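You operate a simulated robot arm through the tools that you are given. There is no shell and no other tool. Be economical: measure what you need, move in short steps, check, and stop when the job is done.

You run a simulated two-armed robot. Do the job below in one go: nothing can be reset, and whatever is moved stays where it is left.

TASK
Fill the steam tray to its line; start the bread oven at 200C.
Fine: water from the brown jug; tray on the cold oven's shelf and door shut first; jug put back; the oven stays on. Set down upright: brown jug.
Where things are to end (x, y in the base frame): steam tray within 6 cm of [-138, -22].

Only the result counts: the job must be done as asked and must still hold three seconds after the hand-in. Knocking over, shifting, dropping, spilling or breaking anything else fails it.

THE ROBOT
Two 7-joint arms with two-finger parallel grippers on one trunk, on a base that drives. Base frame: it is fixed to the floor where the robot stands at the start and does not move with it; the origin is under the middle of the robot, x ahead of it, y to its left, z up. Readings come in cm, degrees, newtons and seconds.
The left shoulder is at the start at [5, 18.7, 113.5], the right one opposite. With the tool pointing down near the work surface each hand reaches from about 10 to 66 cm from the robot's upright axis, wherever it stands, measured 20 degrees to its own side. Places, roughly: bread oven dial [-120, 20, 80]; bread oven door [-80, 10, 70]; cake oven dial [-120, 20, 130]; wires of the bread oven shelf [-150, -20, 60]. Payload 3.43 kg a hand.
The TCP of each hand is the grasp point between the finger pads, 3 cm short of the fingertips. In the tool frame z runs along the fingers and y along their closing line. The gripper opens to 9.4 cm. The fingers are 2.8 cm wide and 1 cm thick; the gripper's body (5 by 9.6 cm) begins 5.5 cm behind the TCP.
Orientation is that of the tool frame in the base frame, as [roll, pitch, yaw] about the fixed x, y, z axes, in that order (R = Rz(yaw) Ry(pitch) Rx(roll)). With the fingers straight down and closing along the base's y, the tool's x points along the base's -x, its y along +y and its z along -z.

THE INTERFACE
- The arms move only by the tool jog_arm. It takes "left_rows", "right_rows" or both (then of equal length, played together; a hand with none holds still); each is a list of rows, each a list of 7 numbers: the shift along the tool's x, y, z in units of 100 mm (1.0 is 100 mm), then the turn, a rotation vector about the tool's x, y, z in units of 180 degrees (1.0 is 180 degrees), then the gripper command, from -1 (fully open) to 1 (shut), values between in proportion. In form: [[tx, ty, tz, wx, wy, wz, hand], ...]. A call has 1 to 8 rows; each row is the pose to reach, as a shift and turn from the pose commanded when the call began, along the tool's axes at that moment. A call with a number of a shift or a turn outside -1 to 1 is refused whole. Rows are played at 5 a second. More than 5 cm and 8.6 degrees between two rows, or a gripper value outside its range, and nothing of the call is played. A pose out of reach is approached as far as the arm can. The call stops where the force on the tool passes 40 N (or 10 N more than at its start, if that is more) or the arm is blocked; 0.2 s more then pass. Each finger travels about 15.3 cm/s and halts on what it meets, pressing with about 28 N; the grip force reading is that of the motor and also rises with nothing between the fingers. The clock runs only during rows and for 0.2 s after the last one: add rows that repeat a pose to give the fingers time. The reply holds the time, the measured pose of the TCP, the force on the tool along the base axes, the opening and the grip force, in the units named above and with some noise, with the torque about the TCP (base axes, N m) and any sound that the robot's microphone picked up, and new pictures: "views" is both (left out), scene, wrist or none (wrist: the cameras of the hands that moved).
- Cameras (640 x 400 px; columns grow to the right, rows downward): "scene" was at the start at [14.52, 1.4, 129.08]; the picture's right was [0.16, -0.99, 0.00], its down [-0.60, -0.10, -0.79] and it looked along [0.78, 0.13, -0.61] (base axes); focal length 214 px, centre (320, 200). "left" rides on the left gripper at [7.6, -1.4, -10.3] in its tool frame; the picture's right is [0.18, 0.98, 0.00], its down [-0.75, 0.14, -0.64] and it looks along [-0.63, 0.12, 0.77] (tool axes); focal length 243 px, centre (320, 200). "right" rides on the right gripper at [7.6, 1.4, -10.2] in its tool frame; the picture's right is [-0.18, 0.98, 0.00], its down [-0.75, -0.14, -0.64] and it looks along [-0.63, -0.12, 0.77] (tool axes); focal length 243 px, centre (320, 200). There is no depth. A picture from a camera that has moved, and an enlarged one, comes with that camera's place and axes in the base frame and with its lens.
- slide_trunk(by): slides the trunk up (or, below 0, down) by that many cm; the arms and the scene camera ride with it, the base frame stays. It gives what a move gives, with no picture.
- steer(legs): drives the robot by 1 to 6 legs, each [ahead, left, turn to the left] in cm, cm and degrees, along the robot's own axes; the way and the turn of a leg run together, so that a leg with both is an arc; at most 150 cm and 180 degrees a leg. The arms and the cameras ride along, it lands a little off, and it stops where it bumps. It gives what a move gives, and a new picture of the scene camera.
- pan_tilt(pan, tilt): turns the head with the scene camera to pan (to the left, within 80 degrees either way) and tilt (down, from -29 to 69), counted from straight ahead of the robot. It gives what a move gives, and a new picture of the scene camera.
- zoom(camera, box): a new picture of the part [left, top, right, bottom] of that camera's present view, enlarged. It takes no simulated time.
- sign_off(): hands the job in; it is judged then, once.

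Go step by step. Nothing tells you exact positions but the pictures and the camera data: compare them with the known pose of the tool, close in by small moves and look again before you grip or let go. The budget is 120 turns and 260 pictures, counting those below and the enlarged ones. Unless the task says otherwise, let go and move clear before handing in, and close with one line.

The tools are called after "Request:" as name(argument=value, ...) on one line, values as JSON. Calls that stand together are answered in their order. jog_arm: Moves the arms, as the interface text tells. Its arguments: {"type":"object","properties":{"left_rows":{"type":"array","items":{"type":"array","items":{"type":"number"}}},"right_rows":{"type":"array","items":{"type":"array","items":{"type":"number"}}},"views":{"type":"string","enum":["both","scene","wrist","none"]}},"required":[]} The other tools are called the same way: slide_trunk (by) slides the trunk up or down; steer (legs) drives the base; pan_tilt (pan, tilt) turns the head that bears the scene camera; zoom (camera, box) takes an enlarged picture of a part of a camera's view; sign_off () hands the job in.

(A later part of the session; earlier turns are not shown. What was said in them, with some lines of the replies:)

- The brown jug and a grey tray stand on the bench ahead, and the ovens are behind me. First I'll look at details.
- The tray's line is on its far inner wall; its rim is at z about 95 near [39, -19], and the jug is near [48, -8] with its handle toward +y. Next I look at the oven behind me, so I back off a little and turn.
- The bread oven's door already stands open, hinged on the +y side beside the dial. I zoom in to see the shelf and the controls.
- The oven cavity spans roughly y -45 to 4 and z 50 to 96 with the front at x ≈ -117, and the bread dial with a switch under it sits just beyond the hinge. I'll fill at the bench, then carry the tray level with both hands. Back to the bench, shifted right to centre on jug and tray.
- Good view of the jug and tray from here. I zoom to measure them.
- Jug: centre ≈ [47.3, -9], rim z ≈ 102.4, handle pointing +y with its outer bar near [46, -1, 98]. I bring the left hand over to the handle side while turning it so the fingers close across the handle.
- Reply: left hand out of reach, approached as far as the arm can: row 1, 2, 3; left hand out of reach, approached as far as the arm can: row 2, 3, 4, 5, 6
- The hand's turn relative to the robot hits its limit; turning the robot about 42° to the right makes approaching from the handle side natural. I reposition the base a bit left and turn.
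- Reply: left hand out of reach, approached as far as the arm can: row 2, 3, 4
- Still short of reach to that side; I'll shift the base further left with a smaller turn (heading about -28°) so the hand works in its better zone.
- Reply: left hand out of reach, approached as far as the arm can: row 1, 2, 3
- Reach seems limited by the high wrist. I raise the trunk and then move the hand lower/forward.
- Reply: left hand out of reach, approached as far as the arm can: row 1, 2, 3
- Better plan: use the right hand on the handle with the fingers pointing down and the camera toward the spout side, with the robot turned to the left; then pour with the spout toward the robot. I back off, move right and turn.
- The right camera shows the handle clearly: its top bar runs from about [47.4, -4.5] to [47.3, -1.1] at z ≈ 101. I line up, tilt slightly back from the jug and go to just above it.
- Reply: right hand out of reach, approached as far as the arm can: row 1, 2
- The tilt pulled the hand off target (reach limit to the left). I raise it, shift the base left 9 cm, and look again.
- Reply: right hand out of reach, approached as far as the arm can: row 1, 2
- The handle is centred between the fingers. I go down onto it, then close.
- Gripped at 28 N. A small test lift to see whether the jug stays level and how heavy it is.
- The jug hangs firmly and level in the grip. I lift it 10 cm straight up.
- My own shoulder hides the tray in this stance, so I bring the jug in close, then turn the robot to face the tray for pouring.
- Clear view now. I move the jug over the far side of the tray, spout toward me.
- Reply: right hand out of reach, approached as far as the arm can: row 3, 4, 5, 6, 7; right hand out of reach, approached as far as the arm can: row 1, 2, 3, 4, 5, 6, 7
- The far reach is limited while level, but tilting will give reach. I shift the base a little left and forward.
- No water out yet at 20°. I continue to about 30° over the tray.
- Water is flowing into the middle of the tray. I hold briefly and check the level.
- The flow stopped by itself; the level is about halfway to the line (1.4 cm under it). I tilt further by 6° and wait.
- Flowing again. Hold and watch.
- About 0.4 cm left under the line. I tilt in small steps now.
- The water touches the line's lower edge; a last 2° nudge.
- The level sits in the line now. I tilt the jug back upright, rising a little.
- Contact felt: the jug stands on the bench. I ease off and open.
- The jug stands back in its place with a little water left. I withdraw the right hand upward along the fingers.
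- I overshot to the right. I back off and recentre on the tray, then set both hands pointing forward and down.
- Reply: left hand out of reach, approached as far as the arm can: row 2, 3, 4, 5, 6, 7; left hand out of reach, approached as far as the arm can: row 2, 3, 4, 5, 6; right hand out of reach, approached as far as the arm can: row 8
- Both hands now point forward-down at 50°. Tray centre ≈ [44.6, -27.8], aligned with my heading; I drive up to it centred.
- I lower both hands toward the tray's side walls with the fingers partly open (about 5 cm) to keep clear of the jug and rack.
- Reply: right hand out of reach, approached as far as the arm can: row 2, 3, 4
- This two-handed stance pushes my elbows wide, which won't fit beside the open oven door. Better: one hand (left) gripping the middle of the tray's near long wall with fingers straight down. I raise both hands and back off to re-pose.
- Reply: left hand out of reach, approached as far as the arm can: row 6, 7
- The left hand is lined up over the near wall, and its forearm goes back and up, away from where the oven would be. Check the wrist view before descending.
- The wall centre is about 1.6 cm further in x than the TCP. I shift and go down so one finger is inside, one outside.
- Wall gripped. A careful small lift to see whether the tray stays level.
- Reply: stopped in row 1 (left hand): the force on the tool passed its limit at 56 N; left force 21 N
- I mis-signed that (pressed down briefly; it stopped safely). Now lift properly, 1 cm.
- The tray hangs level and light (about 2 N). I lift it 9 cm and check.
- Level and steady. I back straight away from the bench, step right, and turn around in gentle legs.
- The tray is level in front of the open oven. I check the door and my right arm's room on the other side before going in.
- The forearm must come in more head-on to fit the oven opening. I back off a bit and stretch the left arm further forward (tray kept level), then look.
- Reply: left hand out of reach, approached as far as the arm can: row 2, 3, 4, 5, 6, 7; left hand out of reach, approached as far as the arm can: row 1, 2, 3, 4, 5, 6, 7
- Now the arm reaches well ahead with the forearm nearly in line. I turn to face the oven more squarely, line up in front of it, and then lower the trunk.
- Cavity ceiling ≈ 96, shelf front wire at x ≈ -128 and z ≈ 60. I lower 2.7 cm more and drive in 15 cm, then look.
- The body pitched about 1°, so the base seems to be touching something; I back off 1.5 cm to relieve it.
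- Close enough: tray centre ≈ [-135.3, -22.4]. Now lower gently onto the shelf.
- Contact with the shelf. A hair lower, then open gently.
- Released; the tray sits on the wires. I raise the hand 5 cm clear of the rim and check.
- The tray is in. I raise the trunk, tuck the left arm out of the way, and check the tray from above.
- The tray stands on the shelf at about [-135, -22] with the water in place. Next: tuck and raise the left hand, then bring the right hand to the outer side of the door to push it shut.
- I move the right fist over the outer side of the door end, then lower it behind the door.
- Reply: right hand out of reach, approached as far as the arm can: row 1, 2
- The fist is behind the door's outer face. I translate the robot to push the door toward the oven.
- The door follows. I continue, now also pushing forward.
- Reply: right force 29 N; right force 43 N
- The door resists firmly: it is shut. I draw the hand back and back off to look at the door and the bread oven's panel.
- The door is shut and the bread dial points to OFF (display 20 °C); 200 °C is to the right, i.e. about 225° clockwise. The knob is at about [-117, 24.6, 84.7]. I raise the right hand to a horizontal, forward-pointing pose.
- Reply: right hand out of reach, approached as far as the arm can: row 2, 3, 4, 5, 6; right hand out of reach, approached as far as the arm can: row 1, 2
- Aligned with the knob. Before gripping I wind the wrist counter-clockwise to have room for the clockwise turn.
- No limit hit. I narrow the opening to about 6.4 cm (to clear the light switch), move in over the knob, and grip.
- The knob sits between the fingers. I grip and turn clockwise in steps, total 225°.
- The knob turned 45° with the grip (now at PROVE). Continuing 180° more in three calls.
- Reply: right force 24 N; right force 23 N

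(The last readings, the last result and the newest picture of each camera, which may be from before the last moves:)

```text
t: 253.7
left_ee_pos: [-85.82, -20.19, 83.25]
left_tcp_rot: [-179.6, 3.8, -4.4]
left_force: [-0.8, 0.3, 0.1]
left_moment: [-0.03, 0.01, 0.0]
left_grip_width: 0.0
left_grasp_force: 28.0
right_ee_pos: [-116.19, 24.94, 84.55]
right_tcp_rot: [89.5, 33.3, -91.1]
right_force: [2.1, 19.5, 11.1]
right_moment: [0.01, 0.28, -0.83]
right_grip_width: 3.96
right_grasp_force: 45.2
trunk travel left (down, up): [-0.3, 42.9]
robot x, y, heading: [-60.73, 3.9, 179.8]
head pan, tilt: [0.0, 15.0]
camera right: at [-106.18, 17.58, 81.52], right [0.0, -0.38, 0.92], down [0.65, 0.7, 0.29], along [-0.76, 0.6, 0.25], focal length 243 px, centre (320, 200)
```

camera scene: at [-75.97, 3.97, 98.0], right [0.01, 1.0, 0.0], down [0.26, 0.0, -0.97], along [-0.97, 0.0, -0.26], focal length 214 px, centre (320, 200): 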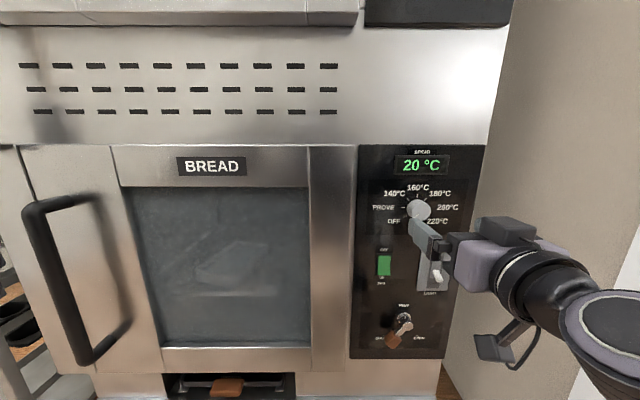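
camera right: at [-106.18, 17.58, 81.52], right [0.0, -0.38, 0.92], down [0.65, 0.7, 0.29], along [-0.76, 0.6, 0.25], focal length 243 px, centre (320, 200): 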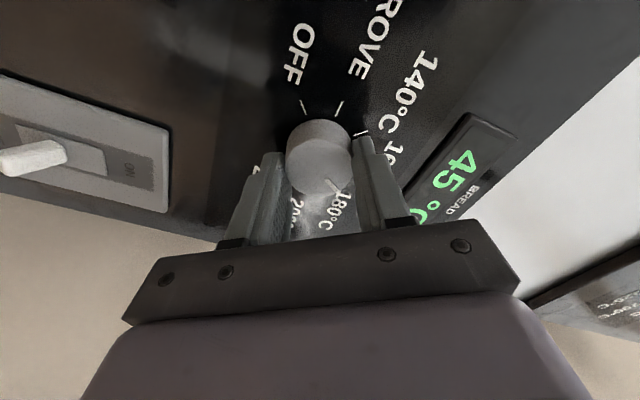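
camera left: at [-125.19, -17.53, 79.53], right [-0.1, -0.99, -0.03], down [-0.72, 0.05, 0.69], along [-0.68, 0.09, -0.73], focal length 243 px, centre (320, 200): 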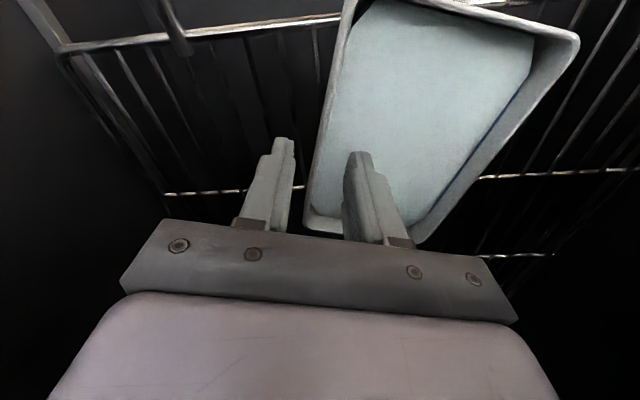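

Display already rising (45 °C). The last 60°.

Request:
jog_arm(right_rows=[[0, 0, 0, 0, 0, 0.042, 1], [0, 0, 0, 0, 0, 0.083, 1], [0, 0, 0, 0, 0, 0.125, 1], [0, 0, 0, 0, 0, 0.167, 1], [0, 0, 0, 0, 0, 0.208, 1], [0, 0, 0, 0, 0, 0.25, 1], [0, 0, 0, 0, 0, 0.292, 1], [0, 0, 0, 0, 0, 0.333, 1]], views="wrist")

```text
t: 254.6
left_ee_pos: [-86.1, -20.47, 83.19]
left_tcp_rot: [-179.6, 3.6, -4.1]
left_force: [-0.2, -1.1, -0.7]
left_moment: [-0.01, 0.0, 0.01]
left_grip_width: 0.02
left_grasp_force: 28.3
right_ee_pos: [-116.23, 25.02, 84.63]
right_tcp_rot: [93.3, 7.4, -89.0]
right_force: [-13.6, -0.8, -11.3]
right_moment: [0.02, 0.89, -0.25]
right_grip_width: 3.95
right_grasp_force: 45.1
right hand out of reach, approached as far as the arm can: row 3, 4
trunk travel left (down, up): [-0.3, 42.9]
robot x, y, heading: [-61.03, 3.78, 179.9]
head pan, tilt: [0.0, 15.0]
stopped in row 4 (right hand): the force on the tool passed its limit at 54 N (the readings are from after the stop); the commanded pose is now the measured one
camera right: at [-106.0, 17.3, 85.72], right [-0.06, 0.06, 1.0], down [0.64, 0.77, 0.0], along [-0.77, 0.63, -0.08], focal length 243 px, centre (320, 200)
```

right: 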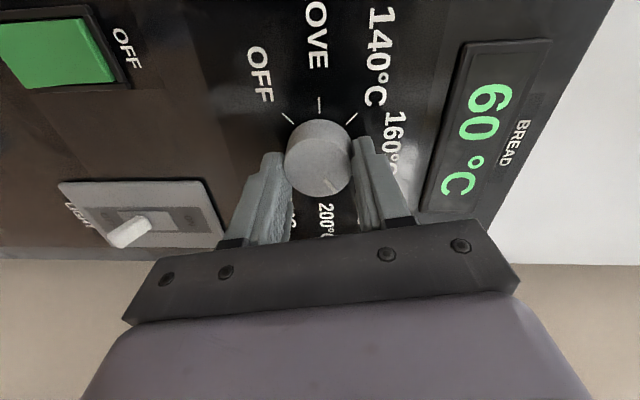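

The wrist hit its limit after about 191°. I release, draw back, unwind, and regrip for the last ~34°.

Request:
jog_arm(right_rows=[[0, 0, 0, 0, 0, 0, 0.5], [0, 0, 0, 0, 0, 0, -0.15], [0, 0, 0, 0, 0, 0, -0.15], [0, 0, -0.25, 0, 0, 0, -0.15], [0, 0, -0.5, -0.009, -0.001, 0, -0.36], [0, 0, -0.5, -0.018, -0.0024, 0, -0.36]], views="wrist")

Request:
jog_arm(right_rows=[[0, 0, 0, 0, 0, -0.045, -0.36], [0, 0, 0, 0, 0, -0.09, -0.36], [0, 0, 0, 0, 0, -0.135, -0.36], [0, 0, 0, 0, 0, -0.18, -0.36], [0, 0, 0, 0, 0, -0.225, -0.36], [0, 0, 0, 0, 0, -0.27, -0.36], [0, 0, 0, 0, 0, -0.315, -0.36], [0, 0, 0, 0, 0, -0.36, -0.36]], views="wrist")

```text
t: 256.0
left_ee_pos: [-85.98, -20.32, 83.26]
left_tcp_rot: [-179.6, 3.6, -4.3]
left_force: [1.0, -1.2, 0.0]
left_moment: [0.01, 0.01, -0.01]
left_grip_width: 0.0
left_grasp_force: 27.5
right_ee_pos: [-110.89, 25.25, 86.42]
right_tcp_rot: [89.7, 7.6, -89.4]
right_force: [0.5, -0.6, -0.3]
right_moment: [0.03, -0.01, -0.01]
right_grip_width: 6.39
right_grasp_force: 0.0
right hand out of reach, approached as far as the arm can: row 5, 6
trunk travel left (down, up): [-0.3, 42.9]
robot x, y, heading: [-60.79, 3.84, 179.7]
head pan, tilt: [0.0, 15.0]
camera right: at [-100.62, 17.62, 86.71], right [0.0, 0.05, 1.0], down [0.63, 0.77, -0.04], along [-0.77, 0.63, -0.03], focal length 243 px, centre (320, 200)
```

right: 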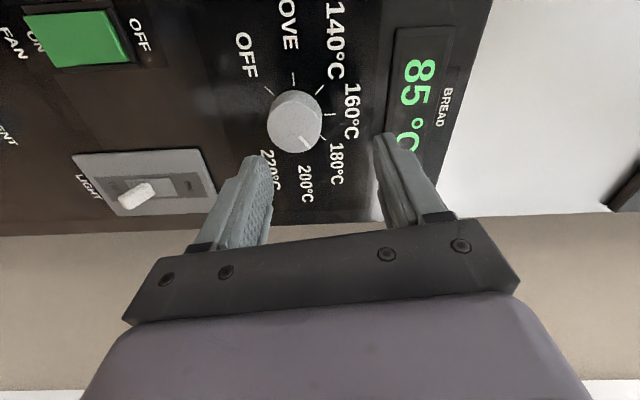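

```text
t: 257.8
left_ee_pos: [-85.91, -20.48, 83.24]
left_tcp_rot: [-179.6, 3.6, -4.3]
left_force: [0.4, 1.1, -0.6]
left_moment: [0.0, 0.01, -0.01]
left_grip_width: 0.02
left_grasp_force: 27.6
right_ee_pos: [-110.96, 25.32, 86.11]
right_tcp_rot: [89.0, 72.3, -90.3]
right_force: [0.9, 0.4, 0.1]
right_moment: [-0.01, 0.01, 0.02]
right_grip_width: 6.4
right_grasp_force: 0.0
trunk travel left (down, up): [-0.3, 42.9]
robot x, y, heading: [-60.91, 3.87, 179.7]
head pan, tilt: [0.0, 15.0]
camera right: at [-100.8, 21.78, 79.35], right [0.01, -0.88, 0.47], down [0.64, 0.37, 0.67], along [-0.77, 0.29, 0.57], focal length 243 px, centre (320, 200)
```

right: 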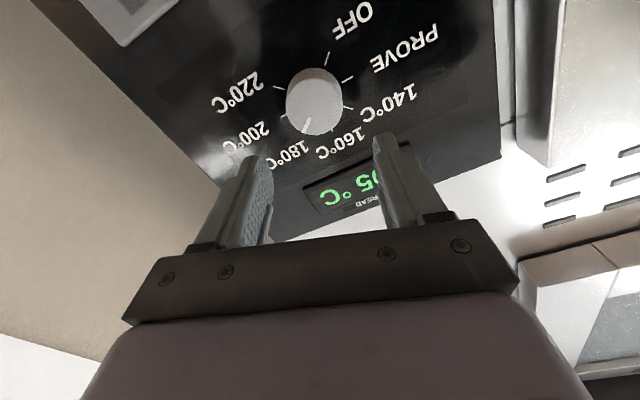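

Request:
zoom(camera="right", box=[200, 0, 460, 170])

Request:
jog_arm(right_rows=[[0.09, 0.006, 0, 0, 0, 0, -0.36], [0.177, 0.012, 0, 0, 0, 0, -0.36]], views="wrist")

```text
2.35 times, centred on (330, 85) of right
camera zoom: at [-100.8, 21.78, 79.35], right [0.01, -0.88, 0.47], down [0.64, 0.37, 0.67], along [-0.77, 0.29, 0.57], focal length 571 px, centre (296, 471)
```

zoom: 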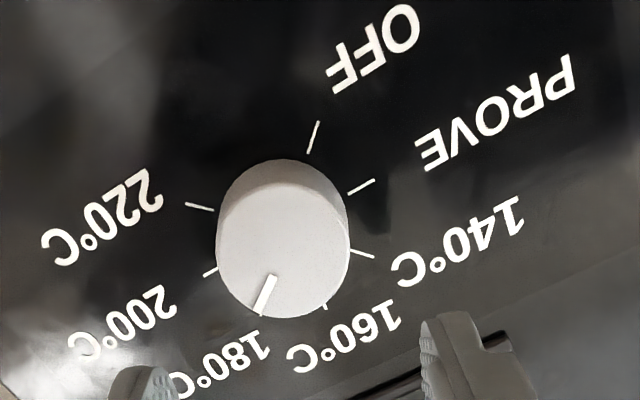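

```text
t: 258.4
left_ee_pos: [-85.91, -20.39, 83.18]
left_tcp_rot: [-179.6, 3.6, -4.4]
left_force: [0.0, 0.3, -0.8]
left_moment: [0.01, 0.02, 0.01]
left_grip_width: 0.0
left_grasp_force: 28.0
right_ee_pos: [-110.87, 24.66, 84.6]
right_tcp_rot: [88.9, 72.1, -90.4]
right_force: [0.6, 0.2, -0.4]
right_moment: [0.03, -0.01, -0.05]
right_grip_width: 6.38
right_grasp_force: 0.1
trunk travel left (down, up): [-0.3, 42.9]
robot x, y, heading: [-61.19, 3.67, 179.7]
head pan, tilt: [0.0, 15.0]
camera right: at [-100.71, 21.07, 77.64], right [0.01, -0.88, 0.48], down [0.64, 0.37, 0.67], along [-0.77, 0.3, 0.57], focal length 243 px, centre (320, 200)
```

right: 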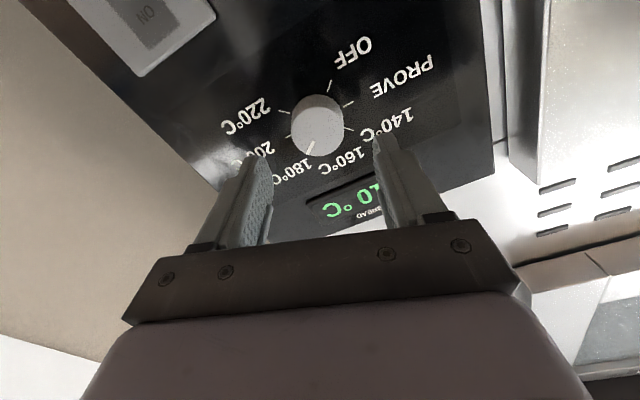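

The pointer reads exactly 180 °C; one more 45° step. I move in, grip, turn 45°, and release.

Request:
jog_arm(right_rows=[[0, 0, 0.2, 0, 0, 0, -0.36], [0, 0, 0.4, 0, 0, 0, -0.36], [0, 0, 0.54, 0, 0, 0, -0.36], [0, 0, 0.54, 0, 0, 0, 0.5], [0, 0, 0.54, 0, 0, 0, 1], [0, 0, 0.54, 0, 0, 0, 1], [0, 0, 0.54, 0, 0, 0, 1]], views="wrist")

Request:
jog_arm(right_rows=[[0, 0, 0, 0, 0, 0.042, 1], [0, 0, 0, 0, 0, 0.084, 1], [0, 0, 0, 0, 0, 0.126, 1], [0, 0, 0, 0, 0, 0.168, 1], [0, 0, 0, 0, 0, 0.21, 1], [0, 0, 0, 0, 0, 0.25, 1], [0, 0, 0, 0, 0, 0.25, 1]], views="wrist")

```text
t: 260.0
left_ee_pos: [-85.87, -20.26, 83.18]
left_tcp_rot: [-179.6, 3.6, -4.4]
left_force: [0.3, 0.1, -0.3]
left_moment: [0.02, -0.03, 0.01]
left_grip_width: 0.0
left_grasp_force: 27.8
right_ee_pos: [-116.21, 24.87, 84.39]
right_tcp_rot: [89.1, 71.9, -90.4]
right_force: [1.6, 11.0, -2.2]
right_moment: [-0.02, -0.19, -0.52]
right_grip_width: 3.97
right_grasp_force: 45.0
trunk travel left (down, up): [-0.3, 42.9]
robot x, y, heading: [-60.62, 4.04, 179.8]
head pan, tilt: [0.0, 15.0]
camera right: at [-106.14, 21.1, 77.54], right [0.01, -0.88, 0.48], down [0.64, 0.37, 0.67], along [-0.77, 0.3, 0.57], focal length 243 px, centre (320, 200)
```

right: 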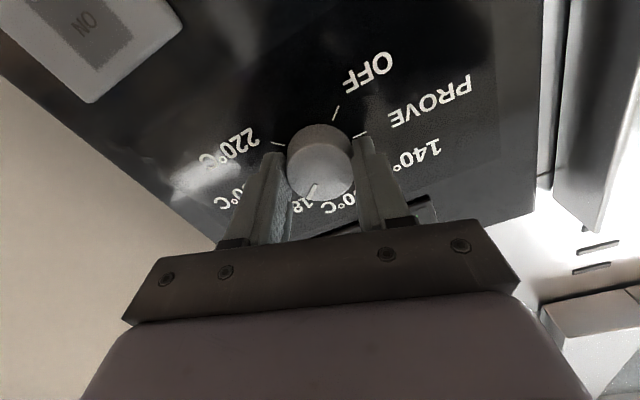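

```text
t: 261.6
left_ee_pos: [-86.04, -20.3, 83.1]
left_tcp_rot: [-179.7, 3.5, -4.3]
left_force: [0.8, 0.3, -0.6]
left_moment: [0.01, -0.01, -0.02]
left_grip_width: 0.0
left_grasp_force: 28.6
right_ee_pos: [-116.27, 24.8, 84.54]
right_tcp_rot: [89.9, 27.0, -89.5]
right_force: [-1.9, 11.4, -11.5]
right_moment: [0.0, 0.02, -1.17]
right_grip_width: 3.93
right_grasp_force: 45.1
trunk travel left (down, up): [-0.3, 42.9]
robot x, y, heading: [-60.98, 4.09, 179.7]
head pan, tilt: [0.0, 15.0]
camera right: at [-106.05, 17.37, 82.23], right [0.01, -0.28, 0.96], down [0.63, 0.74, 0.21], along [-0.77, 0.61, 0.18], focal length 243 px, centre (320, 200)
```

right: 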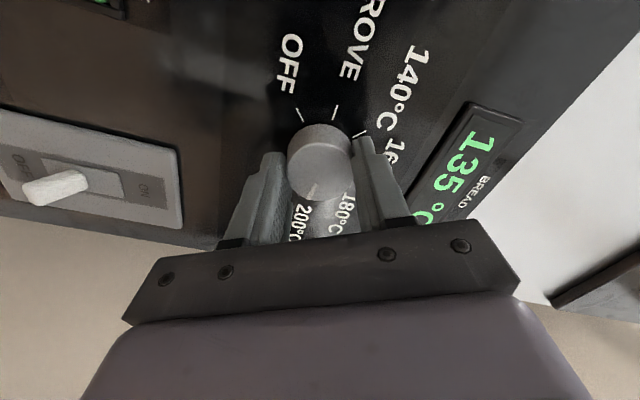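

Turned 45° with the knob following. I release slightly, draw back and check the pointer.

Request:
jog_arm(right_rows=[[0, 0, 0, 0, 0, 0, 0.5], [0, 0, 0, 0, 0, 0, -0.2], [0, 0, 0, 0, 0, 0, -0.2], [0, 0, -0.25, 0, 0, 0, -0.2], [0, 0, -0.5, 0, 0, 0, -0.2], [0, 0, -0.8, 0, 0, 0, -0.2]], views="wrist")

Request:
zoom(camera="right", box=[200, 0, 460, 180])

```text
t: 263.0
left_ee_pos: [-85.97, -20.34, 83.23]
left_tcp_rot: [-179.6, 3.6, -4.3]
left_force: [-0.7, -0.1, -0.6]
left_moment: [0.01, 0.01, -0.01]
left_grip_width: 0.0
left_grasp_force: 27.3
right_ee_pos: [-108.36, 24.93, 84.51]
right_tcp_rot: [89.6, 27.2, -89.6]
right_force: [-0.7, 1.4, -0.2]
right_moment: [-0.02, 0.0, 0.01]
right_grip_width: 5.63
right_grasp_force: 0.1
trunk travel left (down, up): [-0.3, 42.9]
robot x, y, heading: [-61.23, 3.87, 179.7]
head pan, tilt: [0.0, 15.0]
camera right: at [-98.1, 17.57, 82.23], right [0.01, -0.28, 0.96], down [0.63, 0.74, 0.21], along [-0.77, 0.61, 0.19], focal length 243 px, centre (320, 200)
```

right: 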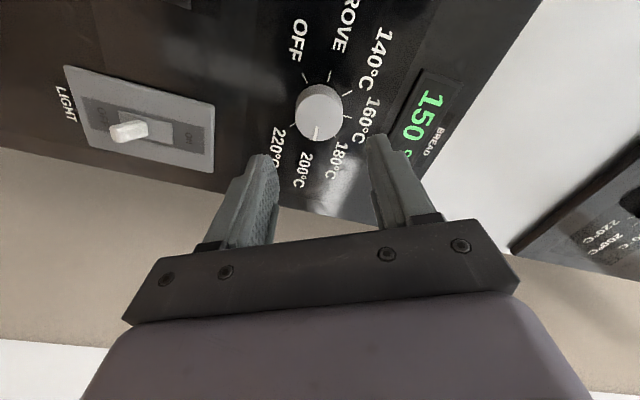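

```text
2.22 times, centred on (330, 90) of right
camera zoom: at [-98.1, 17.57, 82.23], right [0.01, -0.28, 0.96], down [0.63, 0.74, 0.21], along [-0.77, 0.61, 0.19], focal length 539 px, centre (298, 444)
```

zoom: 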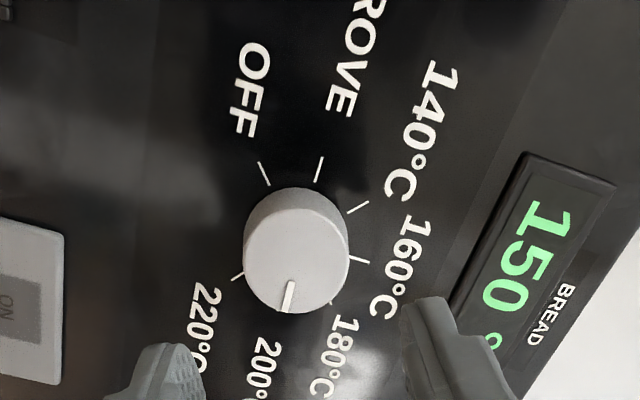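

The pointer is on 200 °C and the display reads 150 °C and climbing. I back clear and take a final look.

Request:
steer(legs=[[-30, 0, 0]])

Request:
zoom(camera="scene", box=[80, 120, 460, 340])

Request:
zoom(camera="scene", box=[180, 150, 460, 300])

```text
t: 265.1
left_ee_pos: [-56.61, -20.49, 83.24]
left_tcp_rot: [-179.6, 3.7, -4.8]
left_force: [0.2, 0.7, 0.1]
left_moment: [-0.02, 0.02, -0.02]
left_grip_width: 0.0
left_grasp_force: 28.7
right_ee_pos: [-78.7, 25.07, 84.54]
right_tcp_rot: [89.5, 27.2, -90.0]
right_force: [0.4, 0.2, -1.1]
right_moment: [-0.02, -0.04, 0.01]
right_grip_width: 5.65
right_grasp_force: 0.0
trunk travel left (down, up): [-0.3, 42.9]
robot x, y, heading: [-31.05, 3.32, 179.3]
head pan, tilt: [0.0, 15.0]
camera scene: at [-46.45, 3.82, 98.0], right [0.01, 1.0, 0.0], down [0.26, 0.0, -0.97], along [-0.97, 0.01, -0.26], focal length 214 px, centre (320, 200)
```

scene: 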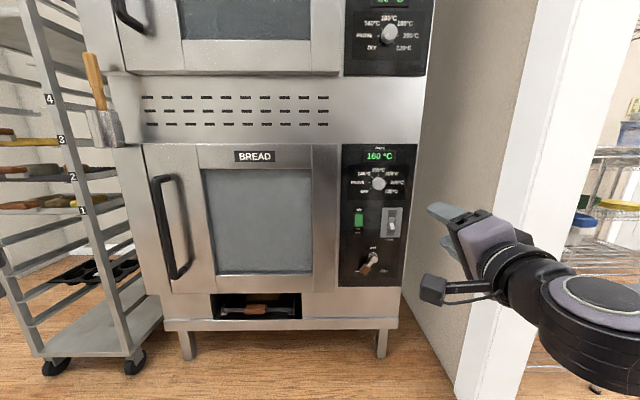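

```text
1.68 times, centred on (270, 230) of scene
camera zoom: at [-46.45, 3.82, 98.0], right [0.01, 1.0, 0.0], down [0.26, 0.0, -0.97], along [-0.97, 0.01, -0.26], focal length 361 px, centre (404, 150)
```

zoom: 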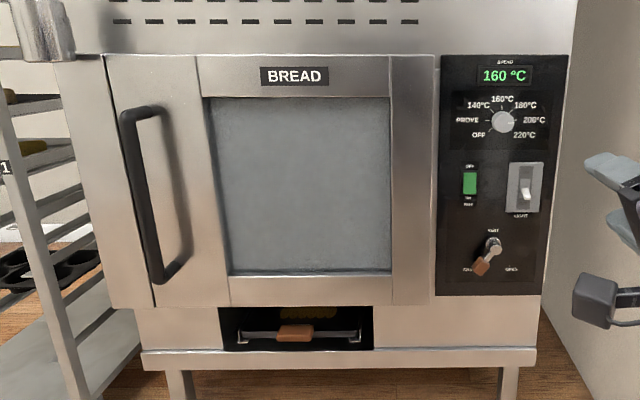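

```text
2.29 times, centred on (320, 225) of scene
camera zoom: at [-46.45, 3.82, 98.0], right [0.01, 1.0, 0.0], down [0.26, 0.0, -0.97], along [-0.97, 0.01, -0.26], focal length 490 px, centre (320, 143)
```

zoom: 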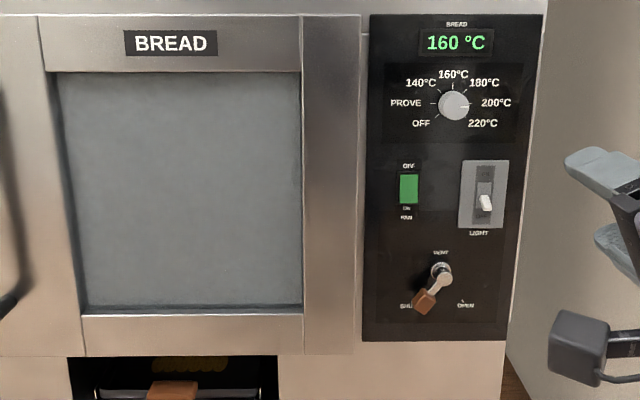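

The bread oven's door is shut, its dial points to 200 °C and it is heating. The brown jug was left upright in its place and both hands are clear, so I hand in.

Request:
sign_off()

```text
The job is handed in.
```

The steam tray is filled to its line and on the bread oven's shelf at about [-135, -22], roughly 3 cm from the target. The door was shut before I turned the dial to 200 °C; the display last read 160 °C and was still rising. The brown jug is back upright in its place.
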